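You operate a simulated robot arm through the tools that you are given. There is no shell and no other tool.

The job below is to be done with a simulated robot arm. You get a single attempt, and the scene is never put back.

## Task
Seal the green bag, then flip the sealer switch off.
Fine: at the heat on its label; the heat dial stays there, the arm ends up. Where these are worked on the way, their far stop is far enough and under half their travel is too little: sealer switch.

The check looks at the end state, three seconds after you hand in, the way a careful person would. Anything else that was tipped, shoved, dropped, spilled or broken makes it a failure. A push-on lid holds only when it is set on centred and level and pressed home; a screw cap is set on level and turned clockwise until tight.

## Robot
A 6-joint arm with a fingered hand, fixed in place. Base frame: the origin is at the foot of the arm, x ahead of it, y to its left, z up. Units: mm, rad, N and s.
With the tool pointing down near the work surface it reaches from about 500 to 780 mm from the base axis. Its first joint turns from -2.897 to 2.897 rad. Payload 4 kg.
Tool frame: the origin (TCP) lies between the finger pads and is the grasp point; the fingertips stand 20 mm ahead of it; z points along the fingers, y is the line along which they close. Largest opening 140 mm; the body of the gripper starts 54 mm behind the TCP. The gripper is a hand of 3 fingers: y runs from the thumb to the fingers, the wrist lies at [0, 0, -215] in the tool frame, and closing takes about 1.5 s.
Orientation is that of the tool frame in the base frame, as a unit quaternion [w, x, y, z]. With the fingers straight down and closing along the base's y, the tool's x points along the base's -x, its y along +y and its z along -z.

## Interface
- The arm moves only by the tool play_rows. Its argument "deltas" is a list of rows, each a list of 7 numbers: the turn, a rotation vector about the base's x, y, z in rad, then the shift along the base's x, y, z in cm, then the gripper command, from -1 (fully open) to 1 (shut), values between in proportion. In form: [[ax, ay, az, dx, dy, dz, claw], ...]. A call has 1 to 20 rows; each row shifts and turns the commanded pose from where the row before left it. A row lasts 0.2 s, in which the tool goes at most 50 mm and 0.15 rad; a call with a longer step from one row to the next is refused whole, and so is a gripper value outside its range. A pose out of reach is approached as far as the arm can. The call stops where the force on the tool passes 40 N (or 10 N more than at its start, if that is more) or the arm is blocked; 0.2 s more then pass. Each finger travels about 45 mm/s and halts on what it meets, pressing with about 33 N; the grip force reading is that of the motor and also rises with nothing between the fingers. The clock runs only during rows and for 0.2 s after the last one: add rows that do not move to give the fingers time. It gives the time, the measured TCP pose, the force on the tool (base axes), the opening and the grip force at its end, in the units of the frame above (readings bear some noise), with the torque about the TCP (base axes, N m) and any sound that the robot's microphone picked up, and new pictures: "pictures" is both (left out), scene, wrist or none.
- Cameras (640 x 400 px; columns grow to the right, rows downward): "scene" is fixed at [44.8, -650.5, 1705.7]; the picture's right is [0.85, -0.53, 0.00], its down [-0.46, -0.74, -0.48] and it looks along [0.25, 0.41, -0.88] (base axes); focal length 278 px, centre (320, 200). "wrist" rides on the gripper at [74, -43, -79] in the tool frame; the picture's right is [0.50, 0.87, 0.00], its down [-0.59, 0.34, -0.73] and it looks along [-0.64, 0.37, 0.68] (tool axes); focal length 275 px, centre (320, 200).
- move_column(by): slides the trunk up (or, below 0, down) by that many mm; the arm rides with it, the base frame stays. It gives what a move gives, with no picture.
- hand_shape(shape): the hand has 3 fingers and takes this shape, open, in about a second: jaw (thumb against the fingers, like two jaws); tri (thumb and two fingers); tip (a fingertip pinch); poke (one finger out to press); point (the index stretched); flat (the hand flat); cup (the hand cupped); fist (a fist). The gripper value then closes the fingers along that shape, each until it touches; the sizes above hold for jaw. It gives what a move gives, with no picture.
- point_at(camera, pixels): there is no depth. For up to 12 entries [column, row, z] of the newest picture of that camera ("zoom" is the newest enlarged one), the place [x, y] in the base frame at which the ray of that pixel passes the height z, good to about 2 mm, but the place of the scene camera against the robot may be out by one fixed shift of up to 12 mm in any direction. It takes no simulated time.
- enlarge(camera, box): a new picture of the part [left, top, right, bottom] of that camera's present view, enlarged. It takes no simulated time.
- finish_job(): hands the job in; it is judged then, once.

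Leave the gripper open and the arm clear of the work at the hand-in unless told otherwise.

The tools are called after "Call:" as name(argument=value, ...) on one line, values as JSON. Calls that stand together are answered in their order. play_rows: Moves the arm, as the interface text tells. Its arguments: {"type":"object","properties":{"deltas":{"type":"array","items":{"type":"array","items":{"type":"number"}}},"pictures":{"type":"string","enum":["both","scene","wrist","none"]}},"required":["deltas"]} The other tools are called the same way: move_column (by) slides the trunk up or down; hand_shape (shape) gives the hand a shape; point_at (camera, pixels) gives the place at which the rays of pixels pass given heights; enlarge (camera, box) takes an enlarged picture of a part of a camera's view; finish_job () hands the job in.

At the start:

```text
t: 0.0
tcp_pos: [151.3, -359.8, 1384.0]
orientation: [-0.001, 0.001, 1.0, 0.0]
force: [-0.3, -1.5, 0.3]
ft_torque: [0.02, 0.04, -0.03]
gripper_width: 139.7
finger_force: 0.0
shape: jaw
trunk travel left (down, up): [-300.0, 290.0]
```

scene: 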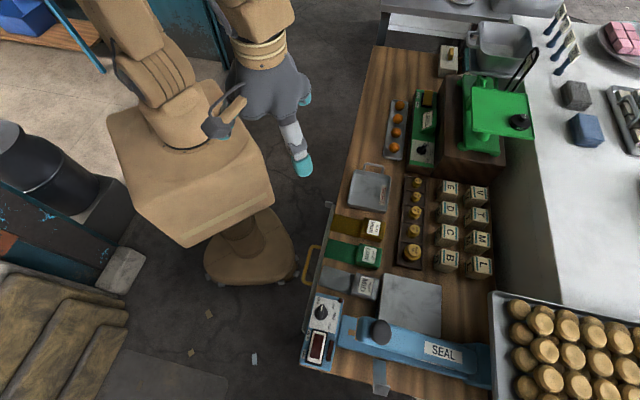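
wrist: 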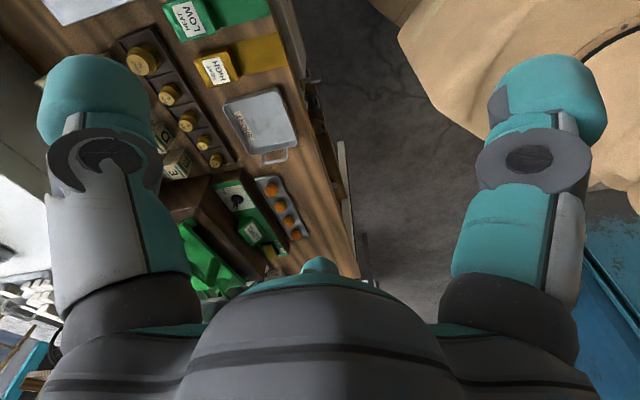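

I see a workbench with bags (yellow, green, grey), a blue sealer marked SEAL at about (400,345), and its dial and switch at about (320,325). I'll enlarge these areas first.

Call:
enlarge(camera="scene", box=[290, 270, 410, 400])

Call:
enlarge(camera="scene", box=[310, 200, 410, 300])

Call:
enlarge(camera="scene", box=[320, 260, 500, 400])

Call:
enlarge(camera="scene", box=[340, 30, 560, 200])

```text
3.08 times, centred on (350, 335) of scene
```

zoom: 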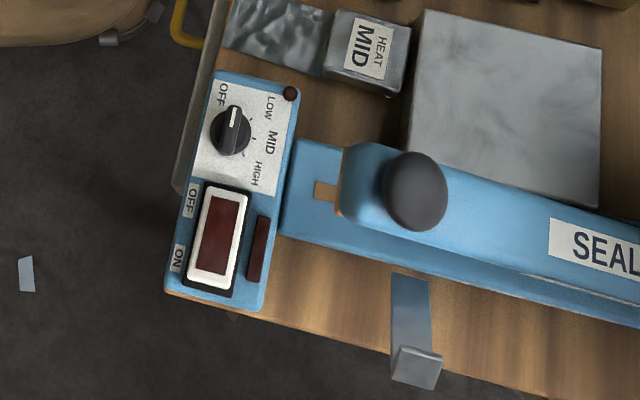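

```text
4.00 times, centred on (360, 250) of scene
```

zoom: 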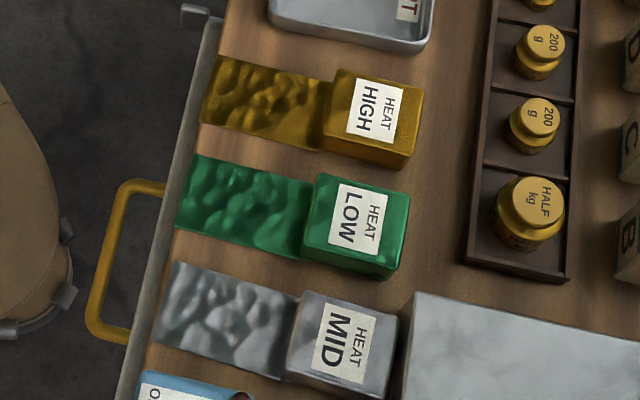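

```text
2.86 times, centred on (410, 330) of scene
```

zoom: 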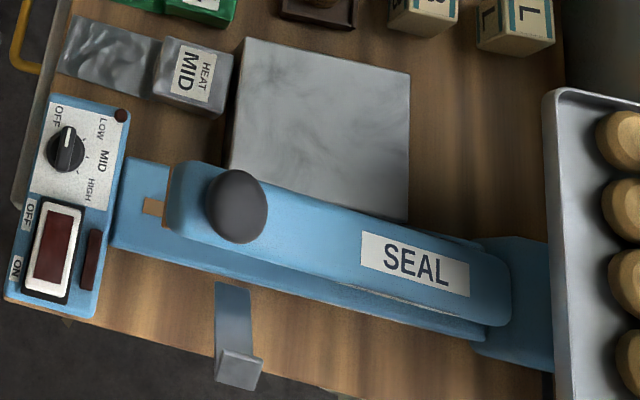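

```text
2.35 times, centred on (450, 115) of scene
```

zoom: 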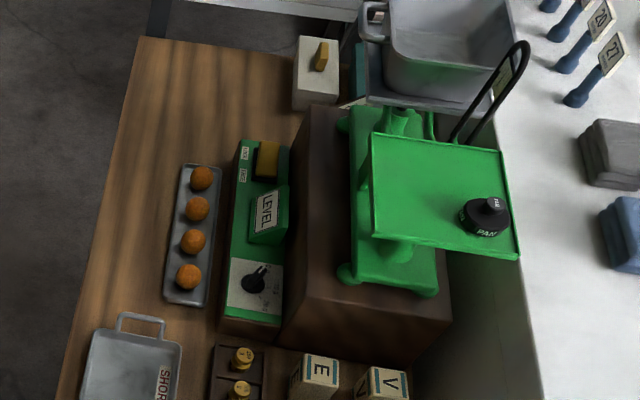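

The green bag's label reads HEAT LOW. The sealer dial points to OFF/LOW and needs checking. I'll triangulate the table height by matching the label corners in the wrist and scene cameras.

Call:
point_at(camera="scene", pixels=[[369.5, 254.5, 700], [369.5, 254.5, 800], [369.5, 254.5, 900], [369.5, 254.5, 1000], [373.5, 227.5, 800], [373.5, 227.5, 900], [373.5, 227.5, 1000]])

Call:
point_at(camera="wrist", pixels=[[187, 18, 700], [187, 18, 800], [187, 18, 900], [187, 18, 1000], [215, 69, 800], [215, 69, 900], [215, 69, 1000]])

Call:
enlarge(camera="wrist", box=[120, 0, 320, 125])

```text
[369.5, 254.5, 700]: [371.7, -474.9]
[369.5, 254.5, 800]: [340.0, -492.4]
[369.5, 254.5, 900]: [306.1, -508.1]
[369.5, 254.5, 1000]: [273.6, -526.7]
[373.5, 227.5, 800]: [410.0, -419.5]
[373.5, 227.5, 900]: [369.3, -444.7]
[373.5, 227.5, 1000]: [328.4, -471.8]
```

```text
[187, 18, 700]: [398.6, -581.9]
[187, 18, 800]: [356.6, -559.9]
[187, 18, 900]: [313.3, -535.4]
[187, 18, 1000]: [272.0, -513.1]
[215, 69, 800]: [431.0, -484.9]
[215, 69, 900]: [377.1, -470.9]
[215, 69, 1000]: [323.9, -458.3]
```

```text
3.20 times, centred on (220, 62) of wrist
```

zoom: 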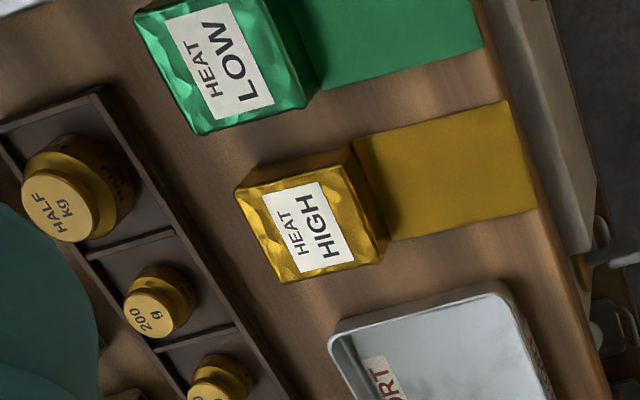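

The label tops come out near z≈966, so the table is about 930–940. Next I'll read off approximate positions of the sealer parts.

Call:
point_at(camera="scene", pixels=[[383, 273.3, 970], [441.5, 285.2, 970], [440.8, 337.7, 970], [380.6, 331.8, 1030], [321.1, 312.5, 990], [316.2, 348.2, 990], [352.3, 332.5, 970], [473, 368.5, 1000], [379, 365, 935], [363, 242, 935], [327, 238, 935], [323, 256, 935]])

Call:
play_rows(deltas=[[0, 0, 0, 2, -4, 0, -1], [0, 0, 0, 2, -4, 0, -1], [0, 0, 0, 2, -4, 0, -1], [0, 0, 0, 0, -4, 0, -1], [0, 0, 0, 0, -4, 0, -1]])

```text
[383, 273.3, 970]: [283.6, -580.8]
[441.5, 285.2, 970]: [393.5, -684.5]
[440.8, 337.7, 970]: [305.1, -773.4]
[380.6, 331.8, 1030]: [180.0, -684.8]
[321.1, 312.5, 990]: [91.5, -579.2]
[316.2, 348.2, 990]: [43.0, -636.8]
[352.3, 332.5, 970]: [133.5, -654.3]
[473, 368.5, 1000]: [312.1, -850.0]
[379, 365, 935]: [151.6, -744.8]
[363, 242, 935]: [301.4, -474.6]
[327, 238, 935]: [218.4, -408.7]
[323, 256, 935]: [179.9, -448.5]
```

```text
t: 1.2
tcp_pos: [215.7, -560.4, 1381.2]
orientation: [0.0, 0.0, 1.0, 0.001]
force: [-0.1, -0.3, 0.3]
ft_torque: [0.03, 0.03, -0.01]
gripper_width: 139.7
finger_force: 0.1
shape: jaw
trunk travel left (down, up): [-300.0, 290.0]
```

scene: 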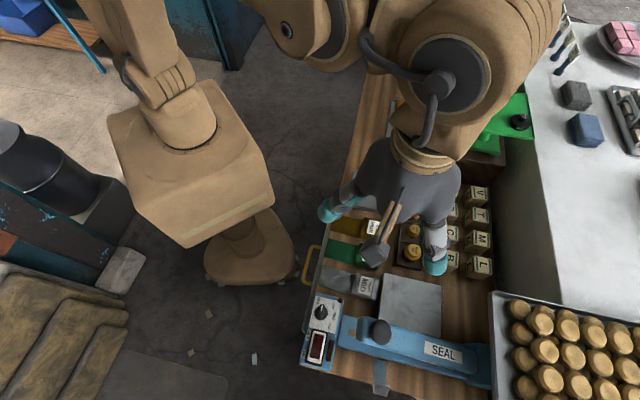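
wrist: 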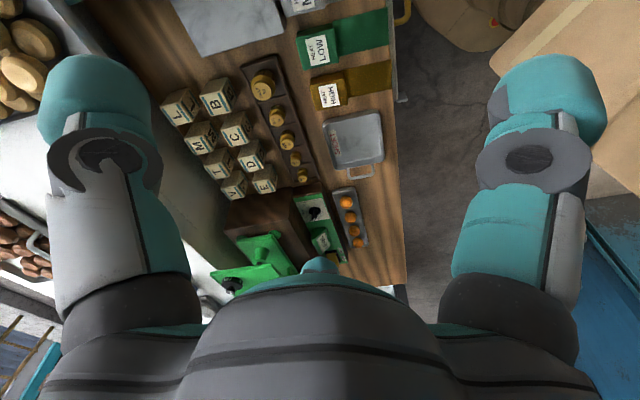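

The bench is rotated relative to the base. Its across-bench axis is about (0.75,-0.66). I'll turn the hand -90° about z and back off so the wrist camera looks at the sealer.

Call:
play_rows(deltas=[[0, 0, -0.143, -1.2, 1.2, -0.7, -1], [0, 0, -0.143, -1.2, 1.2, -0.7, -1], [0, 0, -0.143, -1.2, 1.2, -0.7, -1], [0, 0, -0.143, -1.2, 1.2, -0.7, -1], [0, 0, -0.143, -1.2, 1.2, -0.7, -1], [0, 0, -0.143, -1.2, 1.2, -0.7, -1], [0, 0, -0.143, -1.2, 1.2, -0.7, -1], [0, 0, -0.143, -1.2, 1.2, -0.7, -1], [0, 0, -0.143, -1.2, 1.2, -0.7, -1], [0, 0, -0.143, -1.2, 1.2, -0.7, -1], [0, 0, -0.143, -1.2, 1.2, -0.7, -1], [0, 0, 0, 0, 0, 0, -1]])

```text
t: 3.8
tcp_pos: [79.4, -428.7, 1307.1]
orientation: [-0.001, 0.709, 0.705, 0.0]
force: [-0.1, 0.7, -0.1]
ft_torque: [-0.03, 0.0, -0.01]
gripper_width: 139.6
finger_force: 0.0
shape: jaw
trunk travel left (down, up): [-300.0, 290.0]
```

scene: 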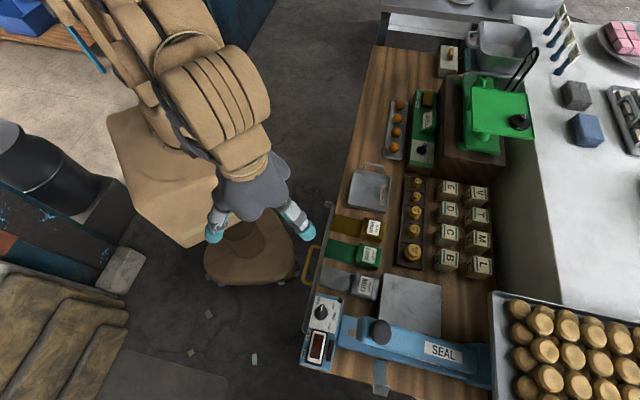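
wrist: 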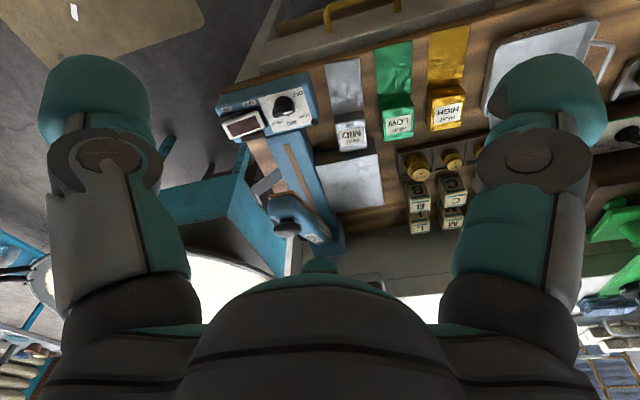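

In this inverted wrist view the sealer arm stands raised, hinged at the far end. I'll enlarge it.

Call:
enlarge(camera="wrist", box=[200, 60, 360, 160])

Call:
enlarge(camera="wrist", box=[220, 150, 380, 270])

Call:
enlarge(camera="wrist", box=[320, 20, 480, 130])

```text
4.00 times, centred on (280, 110) of wrist
```

zoom: 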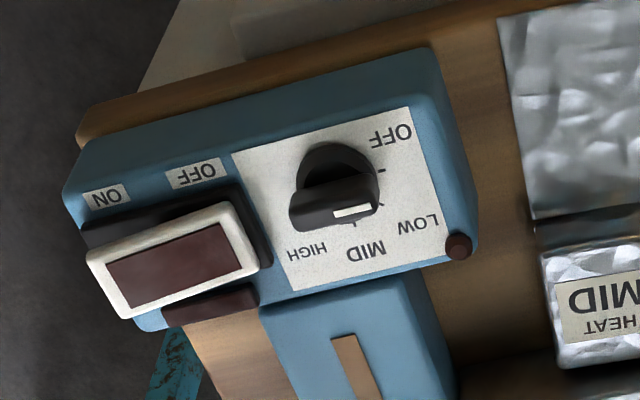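

```text
3.33 times, centred on (300, 210) of wrist
```

zoom: 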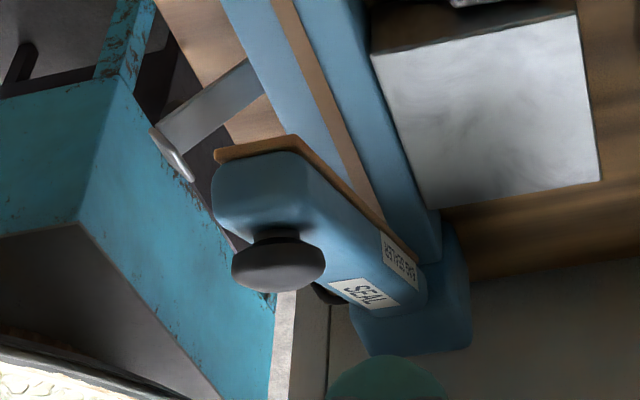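

```text
3.64 times, centred on (400, 75) of wrist
```

zoom: 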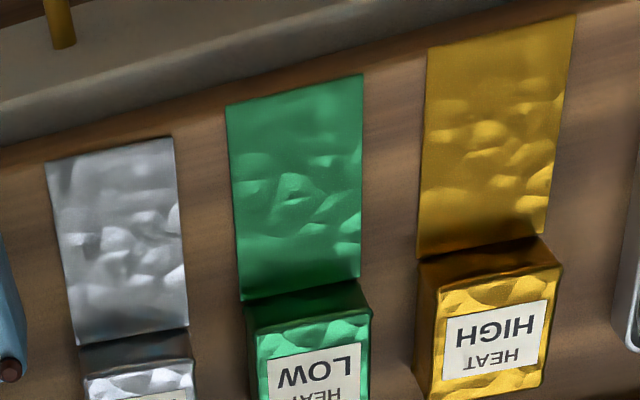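

I'll triangulate the dial, rocker, platform corners, bag and seal bar using both cameras.

Call:
point_at(camera="wrist", pixels=[[282, 104, 960], [282, 104, 1000], [243.5, 125, 960], [243.5, 125, 1000], [322, 157.7, 950], [322, 157.7, 980], [375.8, 154, 950], [383, 203.6, 950], [376.4, 48, 935], [419, 40, 935], [424, 95, 935]])

Call:
point_at(camera="scene", pixels=[[321.1, 312.5, 960], [321.1, 312.5, 1000], [316.2, 348.2, 960], [316.2, 348.2, 1000], [383, 273.3, 950], [383, 273.3, 980], [441.5, 285.2, 950], [440.8, 337.7, 950]])

```text
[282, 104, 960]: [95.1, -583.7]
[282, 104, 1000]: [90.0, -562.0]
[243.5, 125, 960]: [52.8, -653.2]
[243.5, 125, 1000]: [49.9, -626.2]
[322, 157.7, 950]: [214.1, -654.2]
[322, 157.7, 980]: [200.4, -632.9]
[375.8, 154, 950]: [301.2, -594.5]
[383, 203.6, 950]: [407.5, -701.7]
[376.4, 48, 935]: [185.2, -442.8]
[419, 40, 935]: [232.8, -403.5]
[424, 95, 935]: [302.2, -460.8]
```

```text
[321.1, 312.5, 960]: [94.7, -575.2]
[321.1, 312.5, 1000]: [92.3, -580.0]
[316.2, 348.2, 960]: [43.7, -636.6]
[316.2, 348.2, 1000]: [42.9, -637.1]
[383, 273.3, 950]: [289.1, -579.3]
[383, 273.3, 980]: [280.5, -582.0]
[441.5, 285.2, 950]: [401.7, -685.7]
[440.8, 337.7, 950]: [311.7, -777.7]
```

Next I move closer above the control panel for a close look.

Call:
play_rows(deltas=[[0, 0, 0, -0.65, -1.2, -3.8, -1], [0, 0, 0, -0.65, -1.2, -3.8, -1], [0, 0, 0, -0.65, -1.2, -3.8, -1], [0, 0, 0, -0.65, -1.2, -3.8, -1], [0, 0, 0, -0.65, -1.2, -3.8, -1], [0, 0, 0, -0.65, -1.2, -3.8, -1], [0, 0, 0, 0, 0, 0, -1], [0, 0, 0, 0, 0, 0, -1]])

```text
t: 5.6
tcp_pos: [39.7, -496.8, 1078.6]
orientation: [0.0, 0.707, 0.707, 0.0]
force: [0.0, -0.2, 0.1]
ft_torque: [0.03, 0.0, -0.01]
gripper_width: 139.9
finger_force: 0.1
shape: jaw
trunk travel left (down, up): [-300.0, 290.0]
```

scene: 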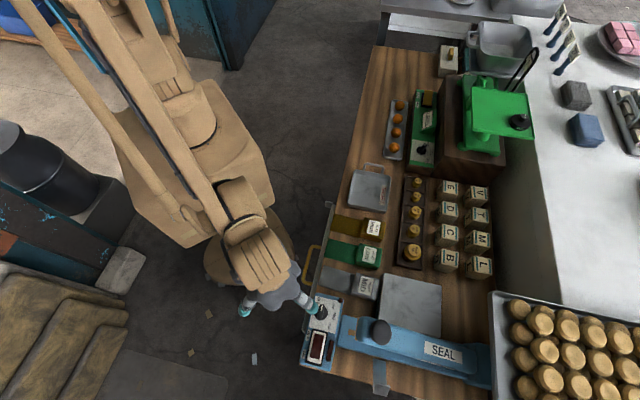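
wrist: 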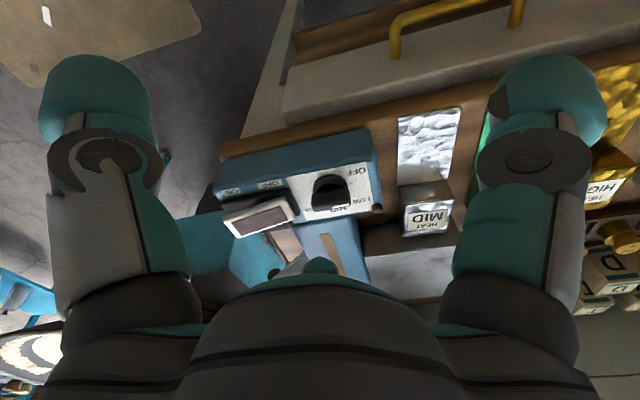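

Call:
enlarge(camera="wrist", box=[205, 120, 405, 245])

Call:
enlarge(camera="scene", box=[290, 290, 350, 370])

```text
3.20 times, centred on (305, 182) of wrist
```

zoom: 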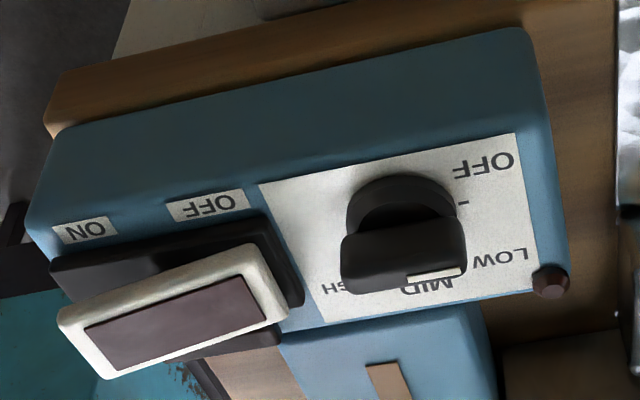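

```text
5.00 times, centred on (320, 330) of scene
```

zoom: 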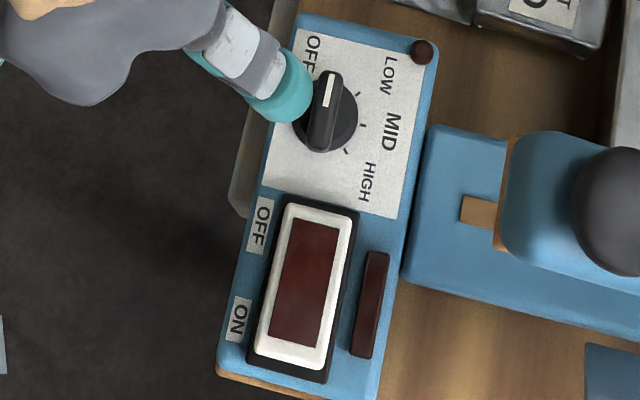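

The dial pointer is at OFF, along the panel's axis, and LOW is about 45° clockwise from above. I'll shift sideways for a stereo view of the panel, platform and bag.

Call:
play_rows(deltas=[[0, 0, 0, 2, 1, 1, -1], [0, 0, 0, 2, 1, 1, -1], [0, 0, 0, 2, 1, 1, -1], [0, 0, 0, 2, 1, 1, -1], [0, 0, 0, 2, 1, 1, -1], [0, 0, 0, 2, 1, 1, -1], [0, 0, 0, 0, 0, 0, -1], [0, 0, 0, 0, 0, 0, -1]], pictures="wrist")

```text
t: 7.4
tcp_pos: [162.8, -439.2, 1137.6]
orientation: [0.001, 0.708, 0.707, 0.0]
force: [-0.4, 0.1, 0.6]
ft_torque: [0.01, 0.01, -0.01]
gripper_width: 140.0
finger_force: 0.0
shape: jaw
trunk travel left (down, up): [-300.0, 290.0]
```

wrist: 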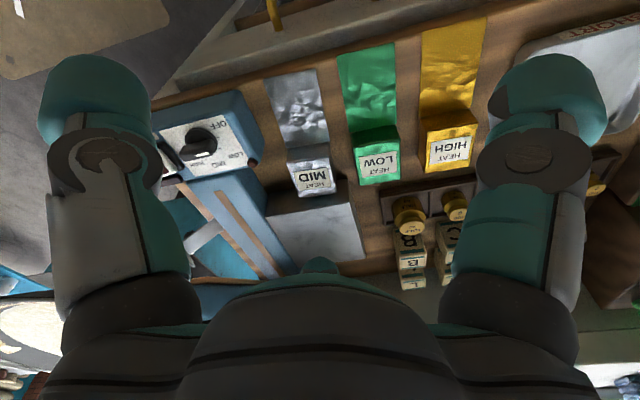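

Call:
enlarge(camera="wrist", box=[140, 80, 300, 180])

Call:
enlarge(camera="wrist", box=[300, 30, 460, 200])

Call:
enlarge(camera="wrist", box=[180, 170, 380, 295])

```text
4.00 times, centred on (220, 130) of wrist
```

zoom: 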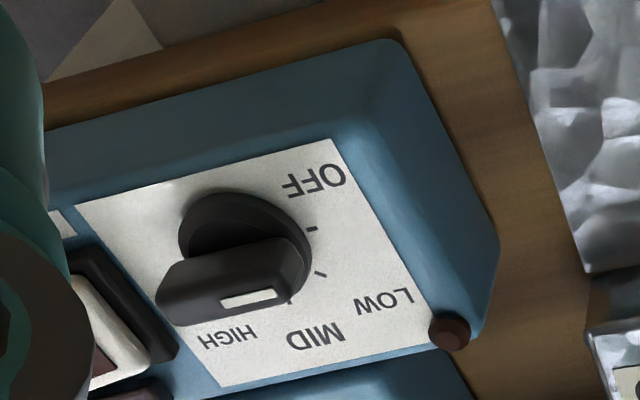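

```text
2.35 times, centred on (380, 115) of wrist
```

zoom: 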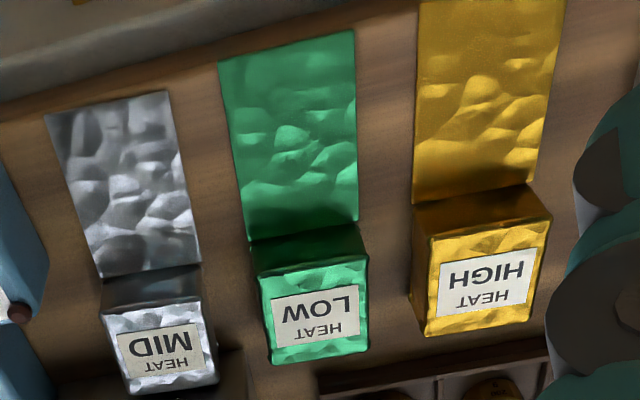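

```text
3.20 times, centred on (280, 232) of wrist
```

zoom: 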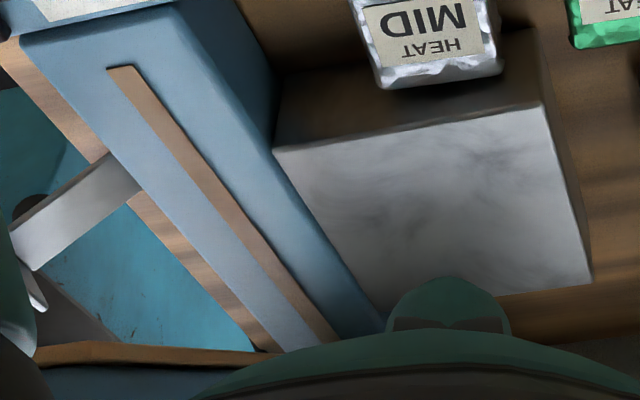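

The panel top is at z≈970, the dial knob top at z≈996 near (97,-580), the platform top at ≈968 and the seal strip at ≈976. Next I read the green bag's corners from this wrist picture.

Call:
point_at(camera="wrist", pixels=[[336.6, 56.3, 932], [394.5, 42.7, 932], [349.4, 132, 932], [397, 124.4, 932], [353.6, 149, 955], [399.1, 139.7, 955], [360.9, 185.2, 955], [401.3, 176.7, 955], [353.6, 149, 965], [401.3, 176.7, 965], [265.9, 216.4, 967]])

```text
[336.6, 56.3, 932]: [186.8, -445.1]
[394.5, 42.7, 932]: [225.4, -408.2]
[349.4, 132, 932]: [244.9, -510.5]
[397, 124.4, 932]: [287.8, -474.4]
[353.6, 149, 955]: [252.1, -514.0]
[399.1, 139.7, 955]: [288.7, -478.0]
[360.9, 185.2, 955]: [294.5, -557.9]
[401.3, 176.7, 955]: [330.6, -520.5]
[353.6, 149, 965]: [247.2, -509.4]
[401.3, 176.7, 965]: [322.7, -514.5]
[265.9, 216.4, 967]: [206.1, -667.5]
```

The green block's centre is about (291,-517) with its top near 955, and its tail points toward (-0.7,0.7). I want the wrist camera on the far side from the sealer when placing, so I'll try turning the hand to yaw -225° above the bag and see whether it is reachable.

Call:
play_rows(deltas=[[0, 0, -0.1473, 0.857, -0.543, 0.1, -1], [0, 0, -0.1473, 0.857, -0.543, 0.1, -1], [0, 0, -0.1473, 0.857, -0.543, 0.1, -1], [0, 0, -0.1473, 0.857, -0.543, 0.1, -1], [0, 0, -0.1473, 0.857, -0.543, 0.1, -1], [0, 0, -0.1473, 0.857, -0.543, 0.1, -1], [0, 0, -0.1473, 0.857, -0.543, 0.1, -1], [0, 0, -0.1473, 0.857, -0.543, 0.1, -1], [0, 0, -0.1473, 0.857, -0.543, 0.1, -1], [0, 0, -0.1473, 0.857, -0.543, 0.1, -1], [0, 0, -0.1473, 0.857, -0.543, 0.1, -1], [0, 0, -0.1473, 0.857, -0.543, 0.1, -1], [0, 0, -0.1473, 0.857, -0.543, 0.1, -1], [0, 0, -0.1473, 0.857, -0.543, 0.1, -1], [0, 0, -0.1473, 0.857, -0.543, 0.1, -1], [0, 0, -0.1473, 0.857, -0.543, 0.1, -1], [0, 0, 0, 0, 0, 0, -1], [0, 0, 0, 0, 0, 0, -1]])

```text
t: 11.2
tcp_pos: [297.7, -528.6, 1152.8]
orientation: [0.0, 0.923, -0.385, 0.0]
force: [0.0, -0.5, 1.2]
ft_torque: [0.01, 0.02, 0.0]
gripper_width: 139.8
finger_force: 0.0
shape: jaw
trunk travel left (down, up): [-300.0, 290.0]
```

scene: 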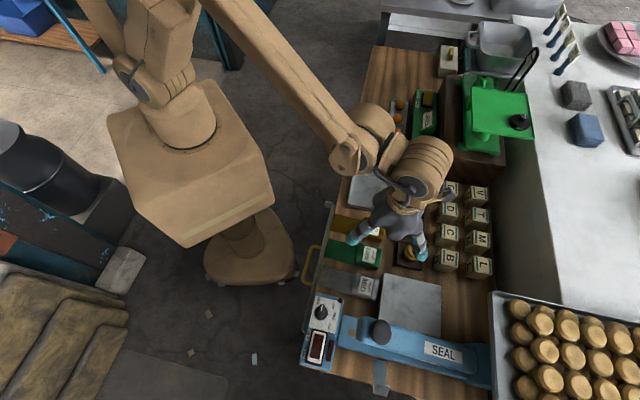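
wrist: 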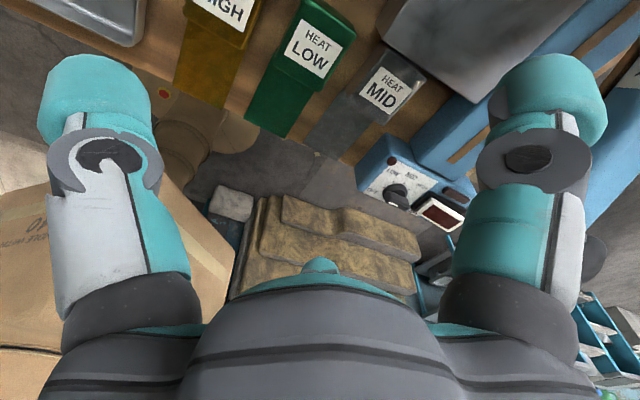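

Yaw -225° was reached cleanly. I'll enlarge to refine the bag position and the finger gaps.

Call:
enlarge(camera="wrist", box=[220, 0, 420, 140])

```text
2.86 times, centred on (320, 70) of wrist
```

zoom: 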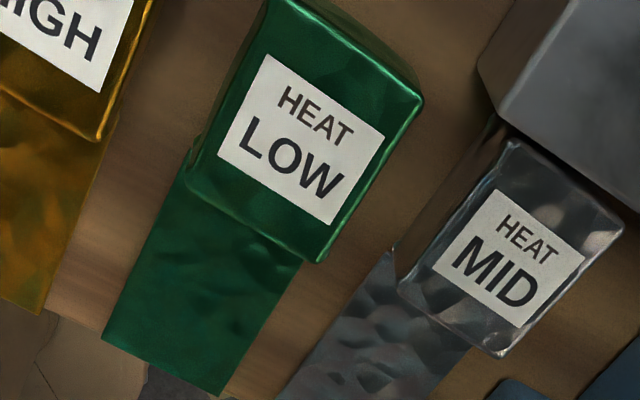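

The block spans u 541–604 and w -188…-136, with about 30 mm gaps to its neighbours. I'll set the opening to about 72 mm, centre, and descend to just above the block top.

Call:
play_rows(deltas=[[0, 0, 0, 0.07, 0.11, 0, -0.03], [0, 0, 0, 0, 0, -1.5, -0.03], [0, 0, 0, 0, 0, -2, -0.03], [0, 0, 0, 0, 0, -2, -0.03], [0, 0, 0, 0, 0, -2, -0.03], [0, 0, 0, 0, 0, -2, -0.03], [0, 0, 0, 0, 0, -2, -0.03], [0, 0, 0, 0, 0, -2, -0.03], [0, 0, 0, 0, 0, -2, -0.03], [0, 0, 0, 0, 0, 0, -0.03], [0, 0, 0, 0, 0, 0, -0.03]])

```text
t: 13.6
tcp_pos: [299.1, -524.8, 996.1]
orientation: [0.0, 0.923, -0.384, -0.001]
force: [-0.2, 0.6, 0.4]
ft_torque: [0.01, -0.05, 0.0]
gripper_width: 72.6
finger_force: 0.0
shape: jaw
trunk travel left (down, up): [-300.0, 290.0]
```

scene: 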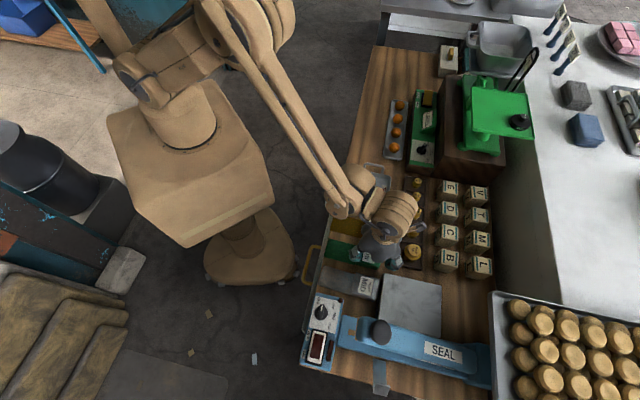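
wrist: 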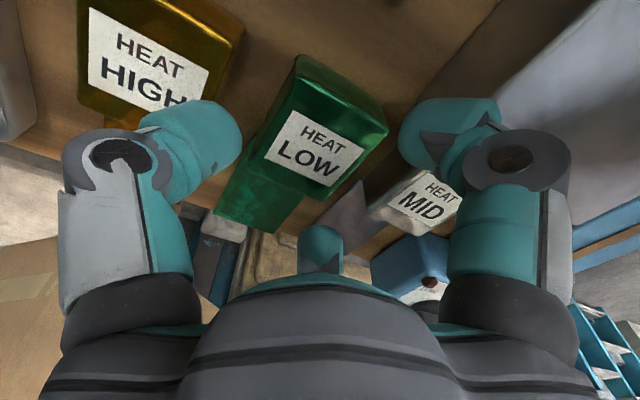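

The fingers straddle the green block evenly. I'll descend to z≈946 and close.

Call:
play_rows(deltas=[[0, 0, 0, -0.05, -0.25, -1, -0.03], [0, 0, 0, 0, 0, -1, -0.03], [0, 0, 0, 0, 0, -1, -0.03], [0, 0, 0, 0, 0, -1, -0.03], [0, 0, 0, 0, 0, -1, -0.03], [0, 0, 0, 0, 0, 0, -0.03]], pictures="wrist")

```text
t: 14.6
tcp_pos: [295.6, -526.3, 967.9]
orientation: [0.001, 0.923, -0.385, -0.001]
force: [-8.4, -0.4, 39.4]
ft_torque: [0.48, 1.73, 0.09]
gripper_width: 73.2
finger_force: 0.2
shape: jaw
trunk travel left (down, up): [-300.0, 290.0]
stopped in row 4: the force on the tool passed its limit at 45 N (the readings are from after the stop); the commanded pose is now the measured one
```

wrist: 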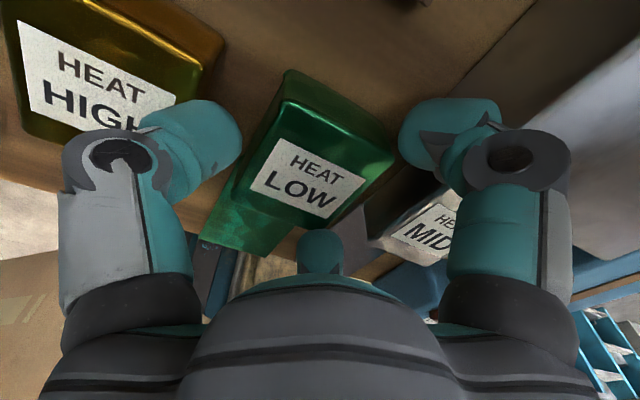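

Contact came early, at z≈968, near tool (-37,+19), where the third finger sits at the bottom centre of the picture. I'll look closer.

Call:
enlarge(camera="wrist", box=[120, 80, 520, 330])

Call:
enlarge(camera="scene", box=[320, 180, 440, 300])

```text
1.60 times, centred on (320, 205) of wrist
```

zoom: 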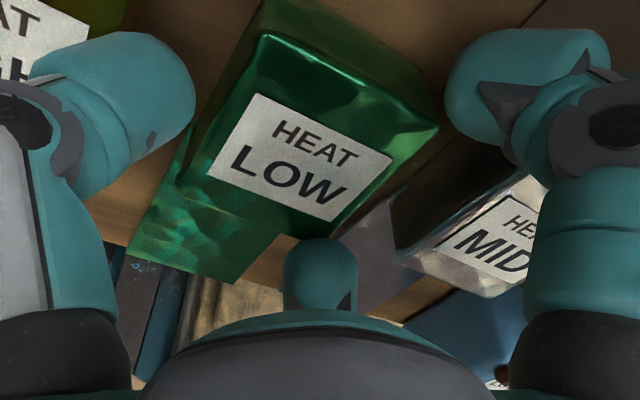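

```text
3.33 times, centred on (380, 240) of scene
```

zoom: 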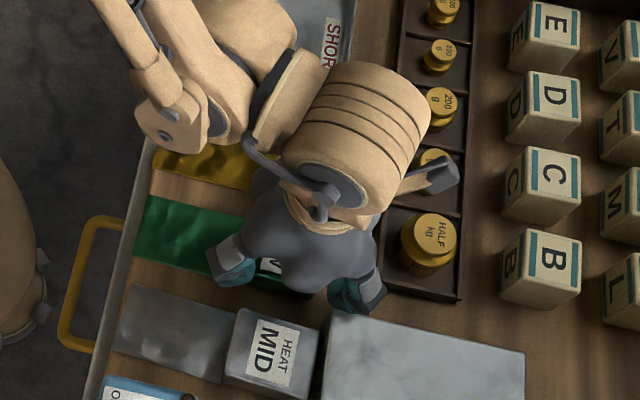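

The three digits sit about 120° apart (thumb at -y, two fingers at ±30°), and one fingertip landed on the block. I'll retreat up and look at the other hand shapes.

Call:
play_rows(deltas=[[0, 0, 0, 0, 0, 2, -0.03], [0, 0, 0, 0, 0, 4, -0.03], [0, 0, 0, 0, 0, 4, -0.03], [0, 0, 0, 0, 0, 4, -0.03], [0, 0, 0, 0, 0, 0, -0.03]])

Call:
hand_shape(shape="tip")

Call:
play_rows(deltas=[[0, 0, 0, 0, 0, 0, -1]])

```text
t: 15.8
tcp_pos: [296.9, -529.5, 1103.9]
orientation: [0.0, 0.923, -0.384, -0.001]
force: [0.2, 0.3, -0.2]
ft_torque: [0.01, -0.01, -0.01]
gripper_width: 72.5
finger_force: 0.1
shape: jaw
trunk travel left (down, up): [-300.0, 290.0]
```

scene: 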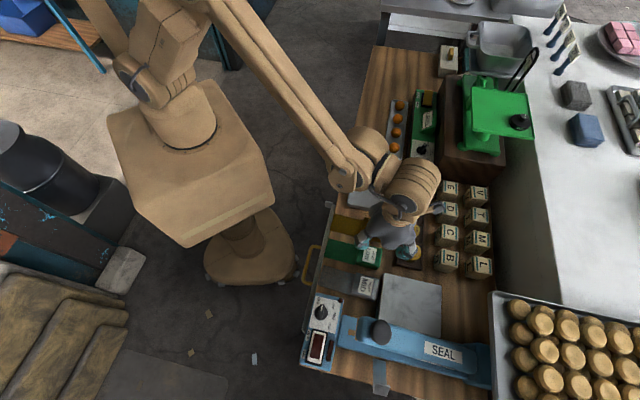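
wrist: 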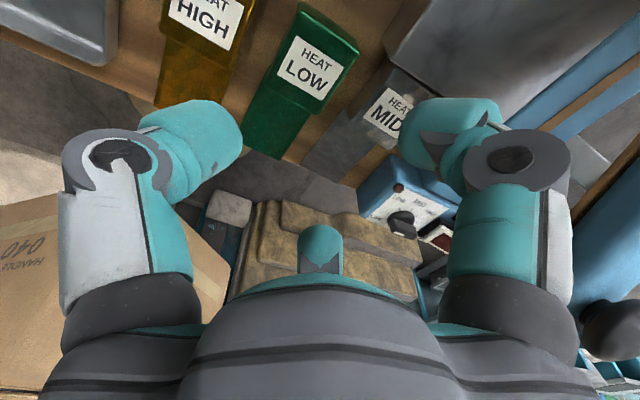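

```text
t: 16.6
tcp_pos: [296.7, -528.0, 1103.8]
orientation: [0.001, 0.923, -0.384, -0.001]
force: [-0.5, 0.1, -0.8]
ft_torque: [0.02, 0.02, -0.01]
gripper_width: 140.1
finger_force: 0.1
shape: tip
trunk travel left (down, up): [-300.0, 290.0]
```

```text
t: 17.1
tcp_pos: [297.3, -529.1, 1105.8]
orientation: [0.0, 0.923, -0.385, -0.001]
force: [0.5, 0.1, 1.0]
ft_torque: [0.04, 0.03, 0.04]
gripper_width: 140.0
finger_force: 0.2
shape: tip
trunk travel left (down, up): [-300.0, 290.0]
```

scene: 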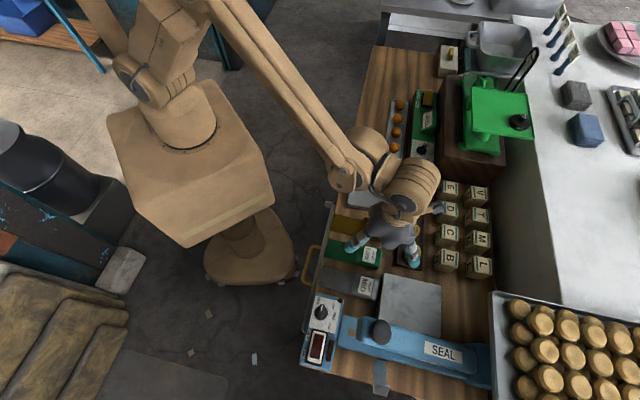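
wrist: 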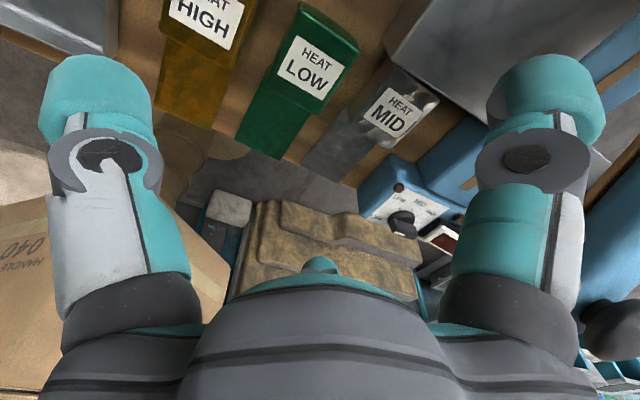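

The tip shape looks the same when open. I'll close it partway to see how the digits move, then try "tri".

Call:
play_rows(deltas=[[0, 0, 0, 0, 0, 0, 0.5], [0, 0, 0, 0, 0, 0, 0.5], [0, 0, 0, 0, 0, 0, 0.5], [0, 0, 0, 0, 0, 0, 0.5], [0, 0, 0, 0, 0, 0, 0.5], [0, 0, 0, 0, 0, 0, 0.5], [0, 0, 0, 0, 0, 0, 0.5]], pictures="wrist")

Call:
hand_shape(shape="tri")

Call:
play_rows(deltas=[[0, 0, 0, 0, 0, 0, 0.5], [0, 0, 0, 0, 0, 0, 0.5], [0, 0, 0, 0, 0, 0, 0.5], [0, 0, 0, 0, 0, 0, 0.5], [0, 0, 0, 0, 0, 0, 0.5], [0, 0, 0, 0, 0, 0, 0.5], [0, 0, 0, 0, 0, 0, 0.5]], pictures="wrist")

Call:
hand_shape(shape="jaw")

Call:
play_rows(deltas=[[0, 0, 0, 0, 0, 0, 0.5], [0, 0, 0, 0, 0, 0, 0.5], [0, 0, 0, 0, 0, 0, 0.5], [0, 0, 0, 0, 0, 0, 0.5], [0, 0, 0, 0, 0, 0, 0.5], [0, 0, 0, 0, 0, 0, 0.5], [0, 0, 0, 0, 0, 0, 0.5]], pictures="wrist")

```text
t: 18.6
tcp_pos: [297.4, -529.6, 1105.3]
orientation: [0.001, 0.923, -0.385, -0.001]
force: [-0.3, -0.6, -1.2]
ft_torque: [0.01, 0.02, 0.01]
gripper_width: 35.2
finger_force: 0.0
shape: tip
trunk travel left (down, up): [-300.0, 290.0]
```

wrist: 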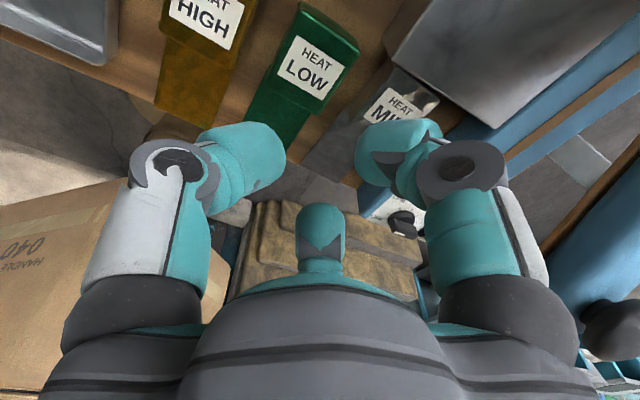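

```text
t: 19.6
tcp_pos: [296.3, -528.5, 1104.5]
orientation: [0.0, 0.923, -0.384, -0.001]
force: [0.0, 0.5, 0.7]
ft_torque: [0.02, -0.03, 0.01]
gripper_width: 139.9
finger_force: 0.2
shape: tri
trunk travel left (down, up): [-300.0, 290.0]
```

```text
t: 21.1
tcp_pos: [298.8, -528.9, 1105.0]
orientation: [0.0, 0.923, -0.384, -0.002]
force: [0.4, 0.4, -0.2]
ft_torque: [0.0, 0.02, 0.0]
gripper_width: 35.5
finger_force: 0.0
shape: tri
trunk travel left (down, up): [-300.0, 290.0]
```

wrist: 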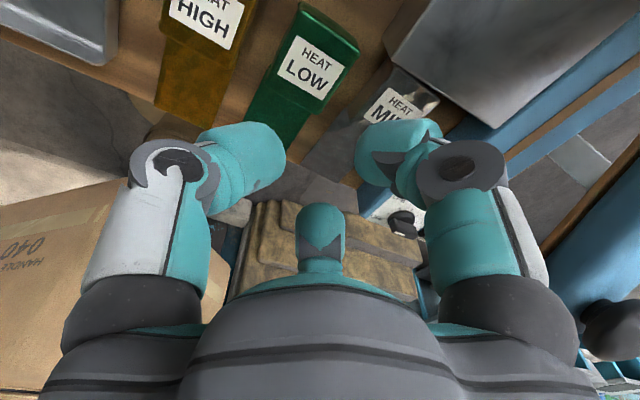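

```text
t: 22.1
tcp_pos: [297.2, -529.0, 1104.9]
orientation: [0.0, 0.923, -0.384, -0.001]
force: [-0.1, 0.0, 0.0]
ft_torque: [-0.01, 0.02, 0.0]
gripper_width: 140.1
finger_force: 0.0
shape: jaw
trunk travel left (down, up): [-300.0, 290.0]
```

```text
t: 23.6
tcp_pos: [296.9, -527.9, 1104.2]
orientation: [0.0, 0.923, -0.384, -0.001]
force: [-0.3, 1.0, -0.3]
ft_torque: [0.01, 0.0, 0.0]
gripper_width: 35.4
finger_force: 0.0
shape: jaw
trunk travel left (down, up): [-300.0, 290.0]
```

wrist: 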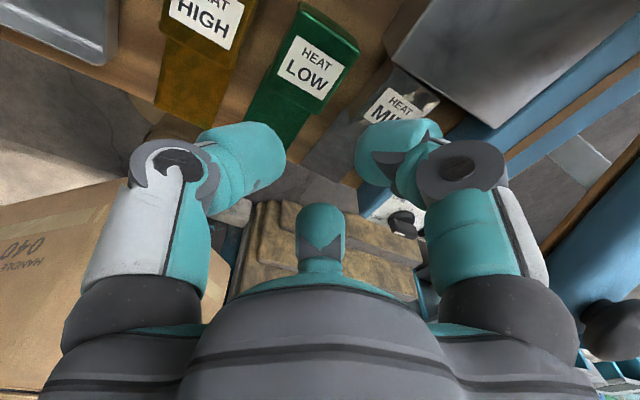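

All grip shapes close as a centred three-finger chuck. The best grasp is thumb on the block's far face and fingers on its ±w side faces, which means tool y along -u. I'll test turning a further -90° to yaw -315° while centring over the block.

Call:
play_rows(deltas=[[0, 0, -0.1428, -0.066, 0.089, 0, -0.1], [0, 0, -0.1428, -0.066, 0.089, 0, -0.1], [0, 0, -0.1428, -0.066, 0.089, 0, -0.1], [0, 0, -0.1428, -0.066, 0.089, 0, -0.1], [0, 0, -0.1428, -0.066, 0.089, 0, -0.1], [0, 0, -0.1428, -0.066, 0.089, 0, -0.1], [0, 0, -0.1428, -0.066, 0.089, 0, -0.1], [0, 0, -0.1428, -0.066, 0.089, 0, -0.1], [0, 0, -0.1428, -0.066, 0.089, 0, -0.1], [0, 0, -0.1428, -0.066, 0.089, 0, -0.1], [0, 0, -0.1428, -0.066, 0.089, 0, -0.1], [0, 0, 0, 0, 0, 0, -0.1], [0, 0, 0, 0, 0, 0, -0.1]])

```text
t: 26.4
tcp_pos: [290.3, -517.8, 1106.1]
orientation: [0.0, -0.381, 0.925, 0.001]
force: [-0.3, -0.3, 0.5]
ft_torque: [-0.02, 0.02, 0.03]
gripper_width: 76.4
finger_force: 0.0
shape: jaw
trunk travel left (down, up): [-300.0, 290.0]
```

scene: 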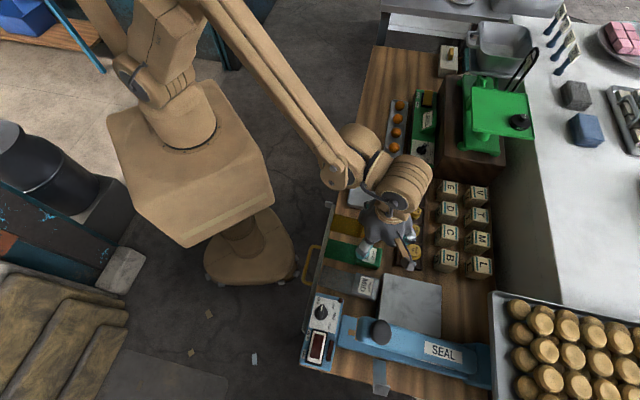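
wrist: 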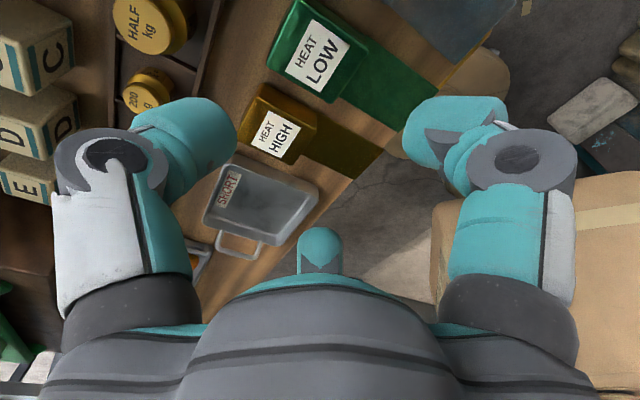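

Yaw -315° works. I'll centre, narrow to 72 mm, and descend to just above the block.

Call:
play_rows(deltas=[[0, 0, 0, -0.04, -0.12, -2, -0.04], [0, 0, 0, 0, 0, -2, -0.04], [0, 0, 0, 0, 0, -2, -0.04], [0, 0, 0, 0, 0, -2, -0.04], [0, 0, 0, 0, 0, -2, -0.04], [0, 0, 0, 0, 0, -1.8, -0.04], [0, 0, 0, 0, 0, 0, -0.04], [0, 0, 0, 0, 0, 0, -0.04]])

Call:
enlarge(camera="wrist", box=[120, 0, 520, 250])

Call:
enlarge(camera="scene", box=[310, 200, 450, 300])

```text
t: 28.2
tcp_pos: [288.6, -518.0, 985.9]
orientation: [0.001, -0.38, 0.925, 0.001]
force: [-0.3, -0.1, 0.9]
ft_torque: [0.0, -0.08, -0.01]
gripper_width: 73.1
finger_force: 0.1
shape: jaw
trunk travel left (down, up): [-300.0, 290.0]
```

scene: 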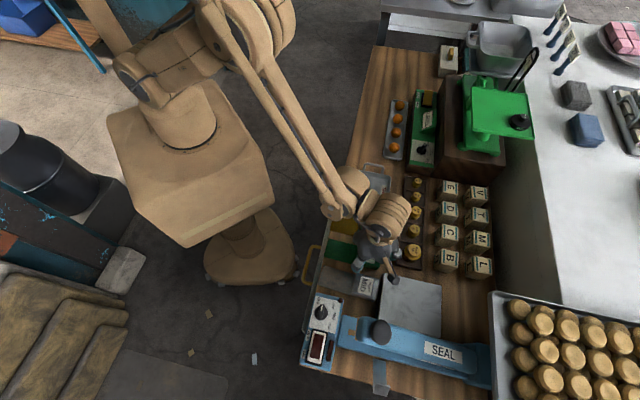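
wrist: 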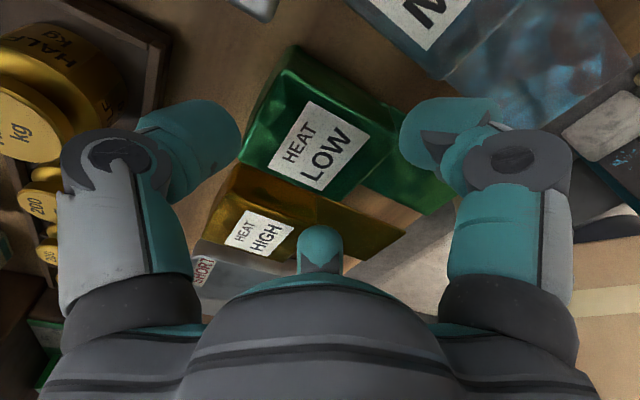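

```text
1.60 times, centred on (320, 125) of wrist
```

zoom: 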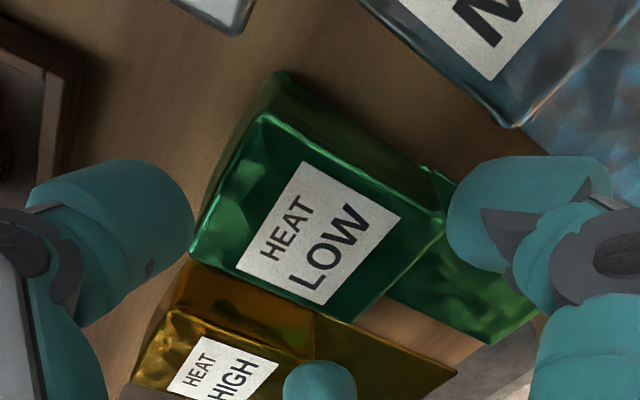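

```text
4.00 times, centred on (380, 250) of scene
```

zoom: 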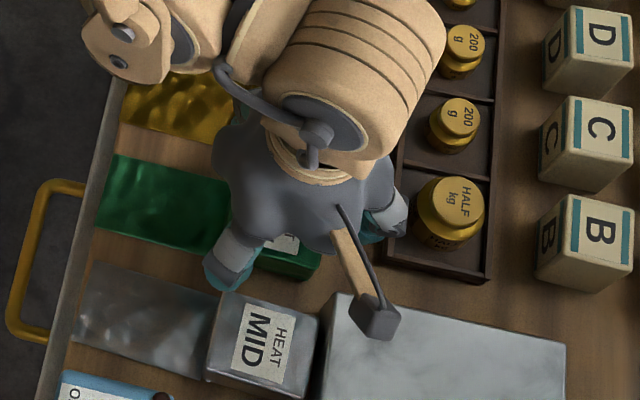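

The block is centred within 2 mm between the three digits. Descending to z≈946.

Call:
play_rows(deltas=[[0, 0, 0, 0, 0, -1, -0.04], [0, 0, 0, 0, 0, -1, -0.04], [0, 0, 0, 0, 0, -1, -0.04], [0, 0, 0, 0, 0, -0.8, -0.04], [0, 0, 0, 0, 0, 0, -0.04]], pictures="wrist")

```text
t: 29.4
tcp_pos: [288.3, -519.6, 949.1]
orientation: [0.0, -0.381, 0.925, 0.001]
force: [-0.5, 1.0, 0.1]
ft_torque: [-0.01, -0.03, -0.01]
gripper_width: 72.9
finger_force: 0.0
shape: jaw
trunk travel left (down, up): [-300.0, 290.0]
```

wrist: 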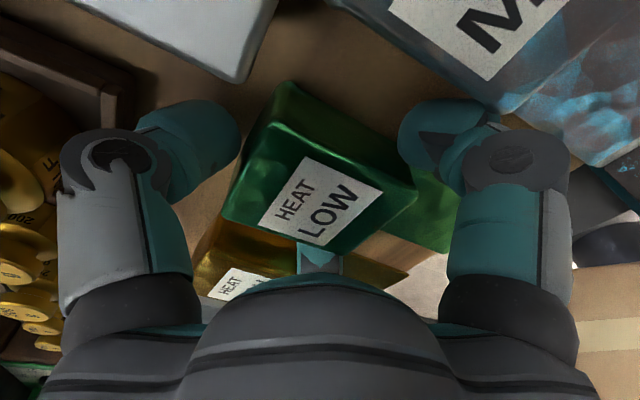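

It is clear of contact. Closing on the block.

Call:
play_rows(deltas=[[0, 0, 0, 0, 0, -0.2, 0.3], [0, 0, 0, 0, 0, 0, 0.6], [0, 0, 0, 0, 0, 0, 1], [0, 0, 0, 0, 0, 0, 1], [0, 0, 0, 0, 0, 0, 1], [0, 0, 0, 0, 0, 0, 1], [0, 0, 0, 0, 0, 0, 1]], pictures="wrist")

```text
t: 31.1
tcp_pos: [288.1, -520.5, 948.0]
orientation: [0.001, -0.381, 0.925, 0.001]
force: [0.8, -0.9, 0.7]
ft_torque: [-0.04, -0.05, 0.02]
gripper_width: 62.2
finger_force: 33.6
shape: jaw
trunk travel left (down, up): [-300.0, 290.0]
```

wrist: 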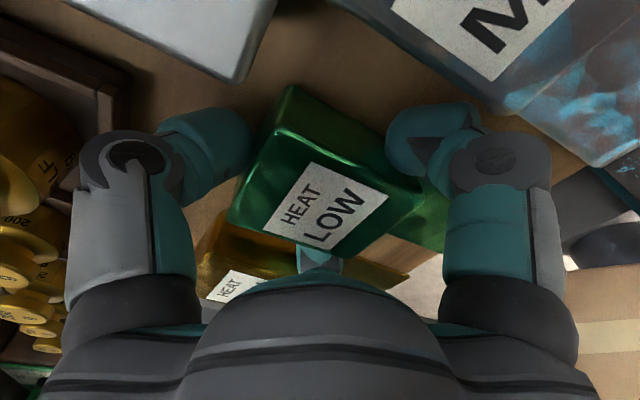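

It is gripped: width 62, force 33.6 N. I'll lift slowly and check that the bag follows.

Call:
play_rows(deltas=[[0, 0, 0, 0, 0, 0.5, 1], [0, 0, 0, 0, 0, 1, 1], [0, 0, 0, 0, 0, 1, 1], [0, 0, 0, 0, 0, 1.5, 1], [0, 0, 0, 0, 0, 2, 1], [0, 0, 0, 0, 0, 2, 1], [0, 0, 0, 0, 0, 2, 1], [0, 0, 0, 0, 0, 0, 1]])

Call:
enlarge(camera="wrist", box=[120, 30, 520, 280])

Call:
enlarge(camera="scene", box=[310, 200, 450, 300])

```text
t: 32.9
tcp_pos: [290.5, -519.2, 1048.3]
orientation: [0.001, -0.381, 0.925, 0.001]
force: [-0.8, 0.1, -1.1]
ft_torque: [-0.03, 0.0, 0.0]
gripper_width: 61.9
finger_force: 32.4
shape: jaw
trunk travel left (down, up): [-300.0, 290.0]
```

scene: 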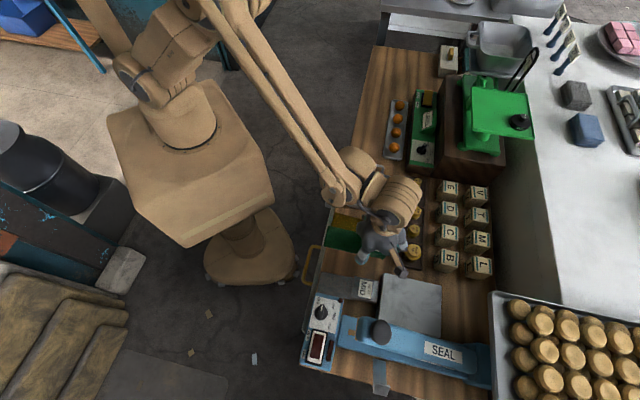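
wrist: 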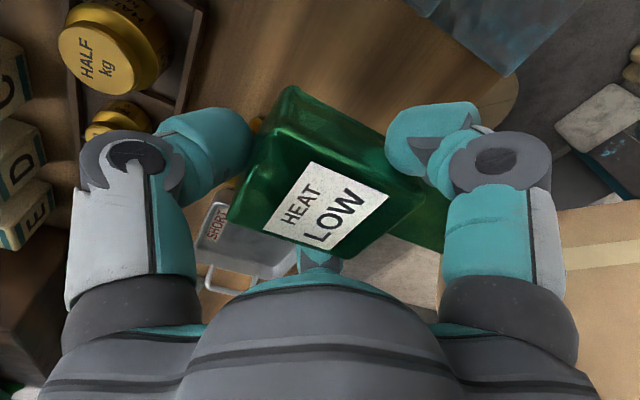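

```text
1.60 times, centred on (320, 155) of wrist
```

zoom: 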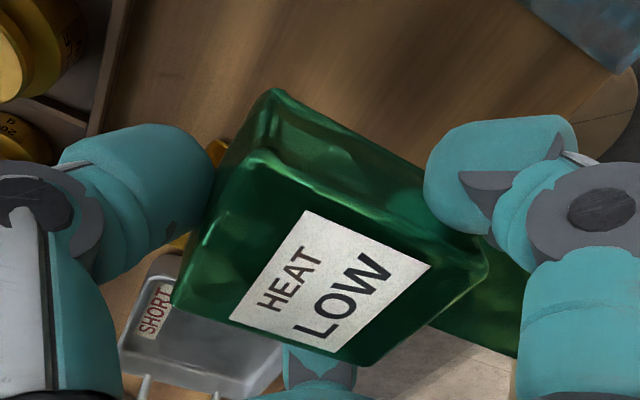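

```text
4.00 times, centred on (380, 250) of scene
```

zoom: 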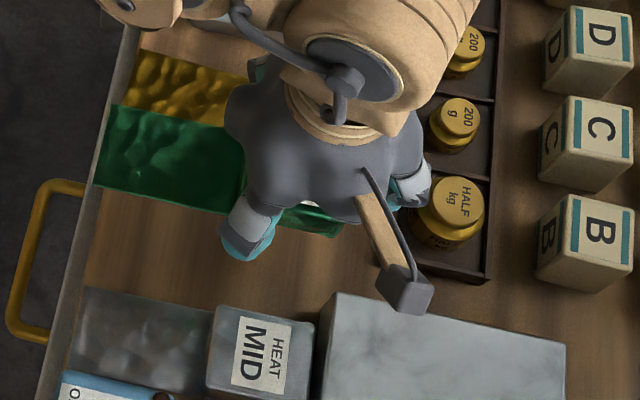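

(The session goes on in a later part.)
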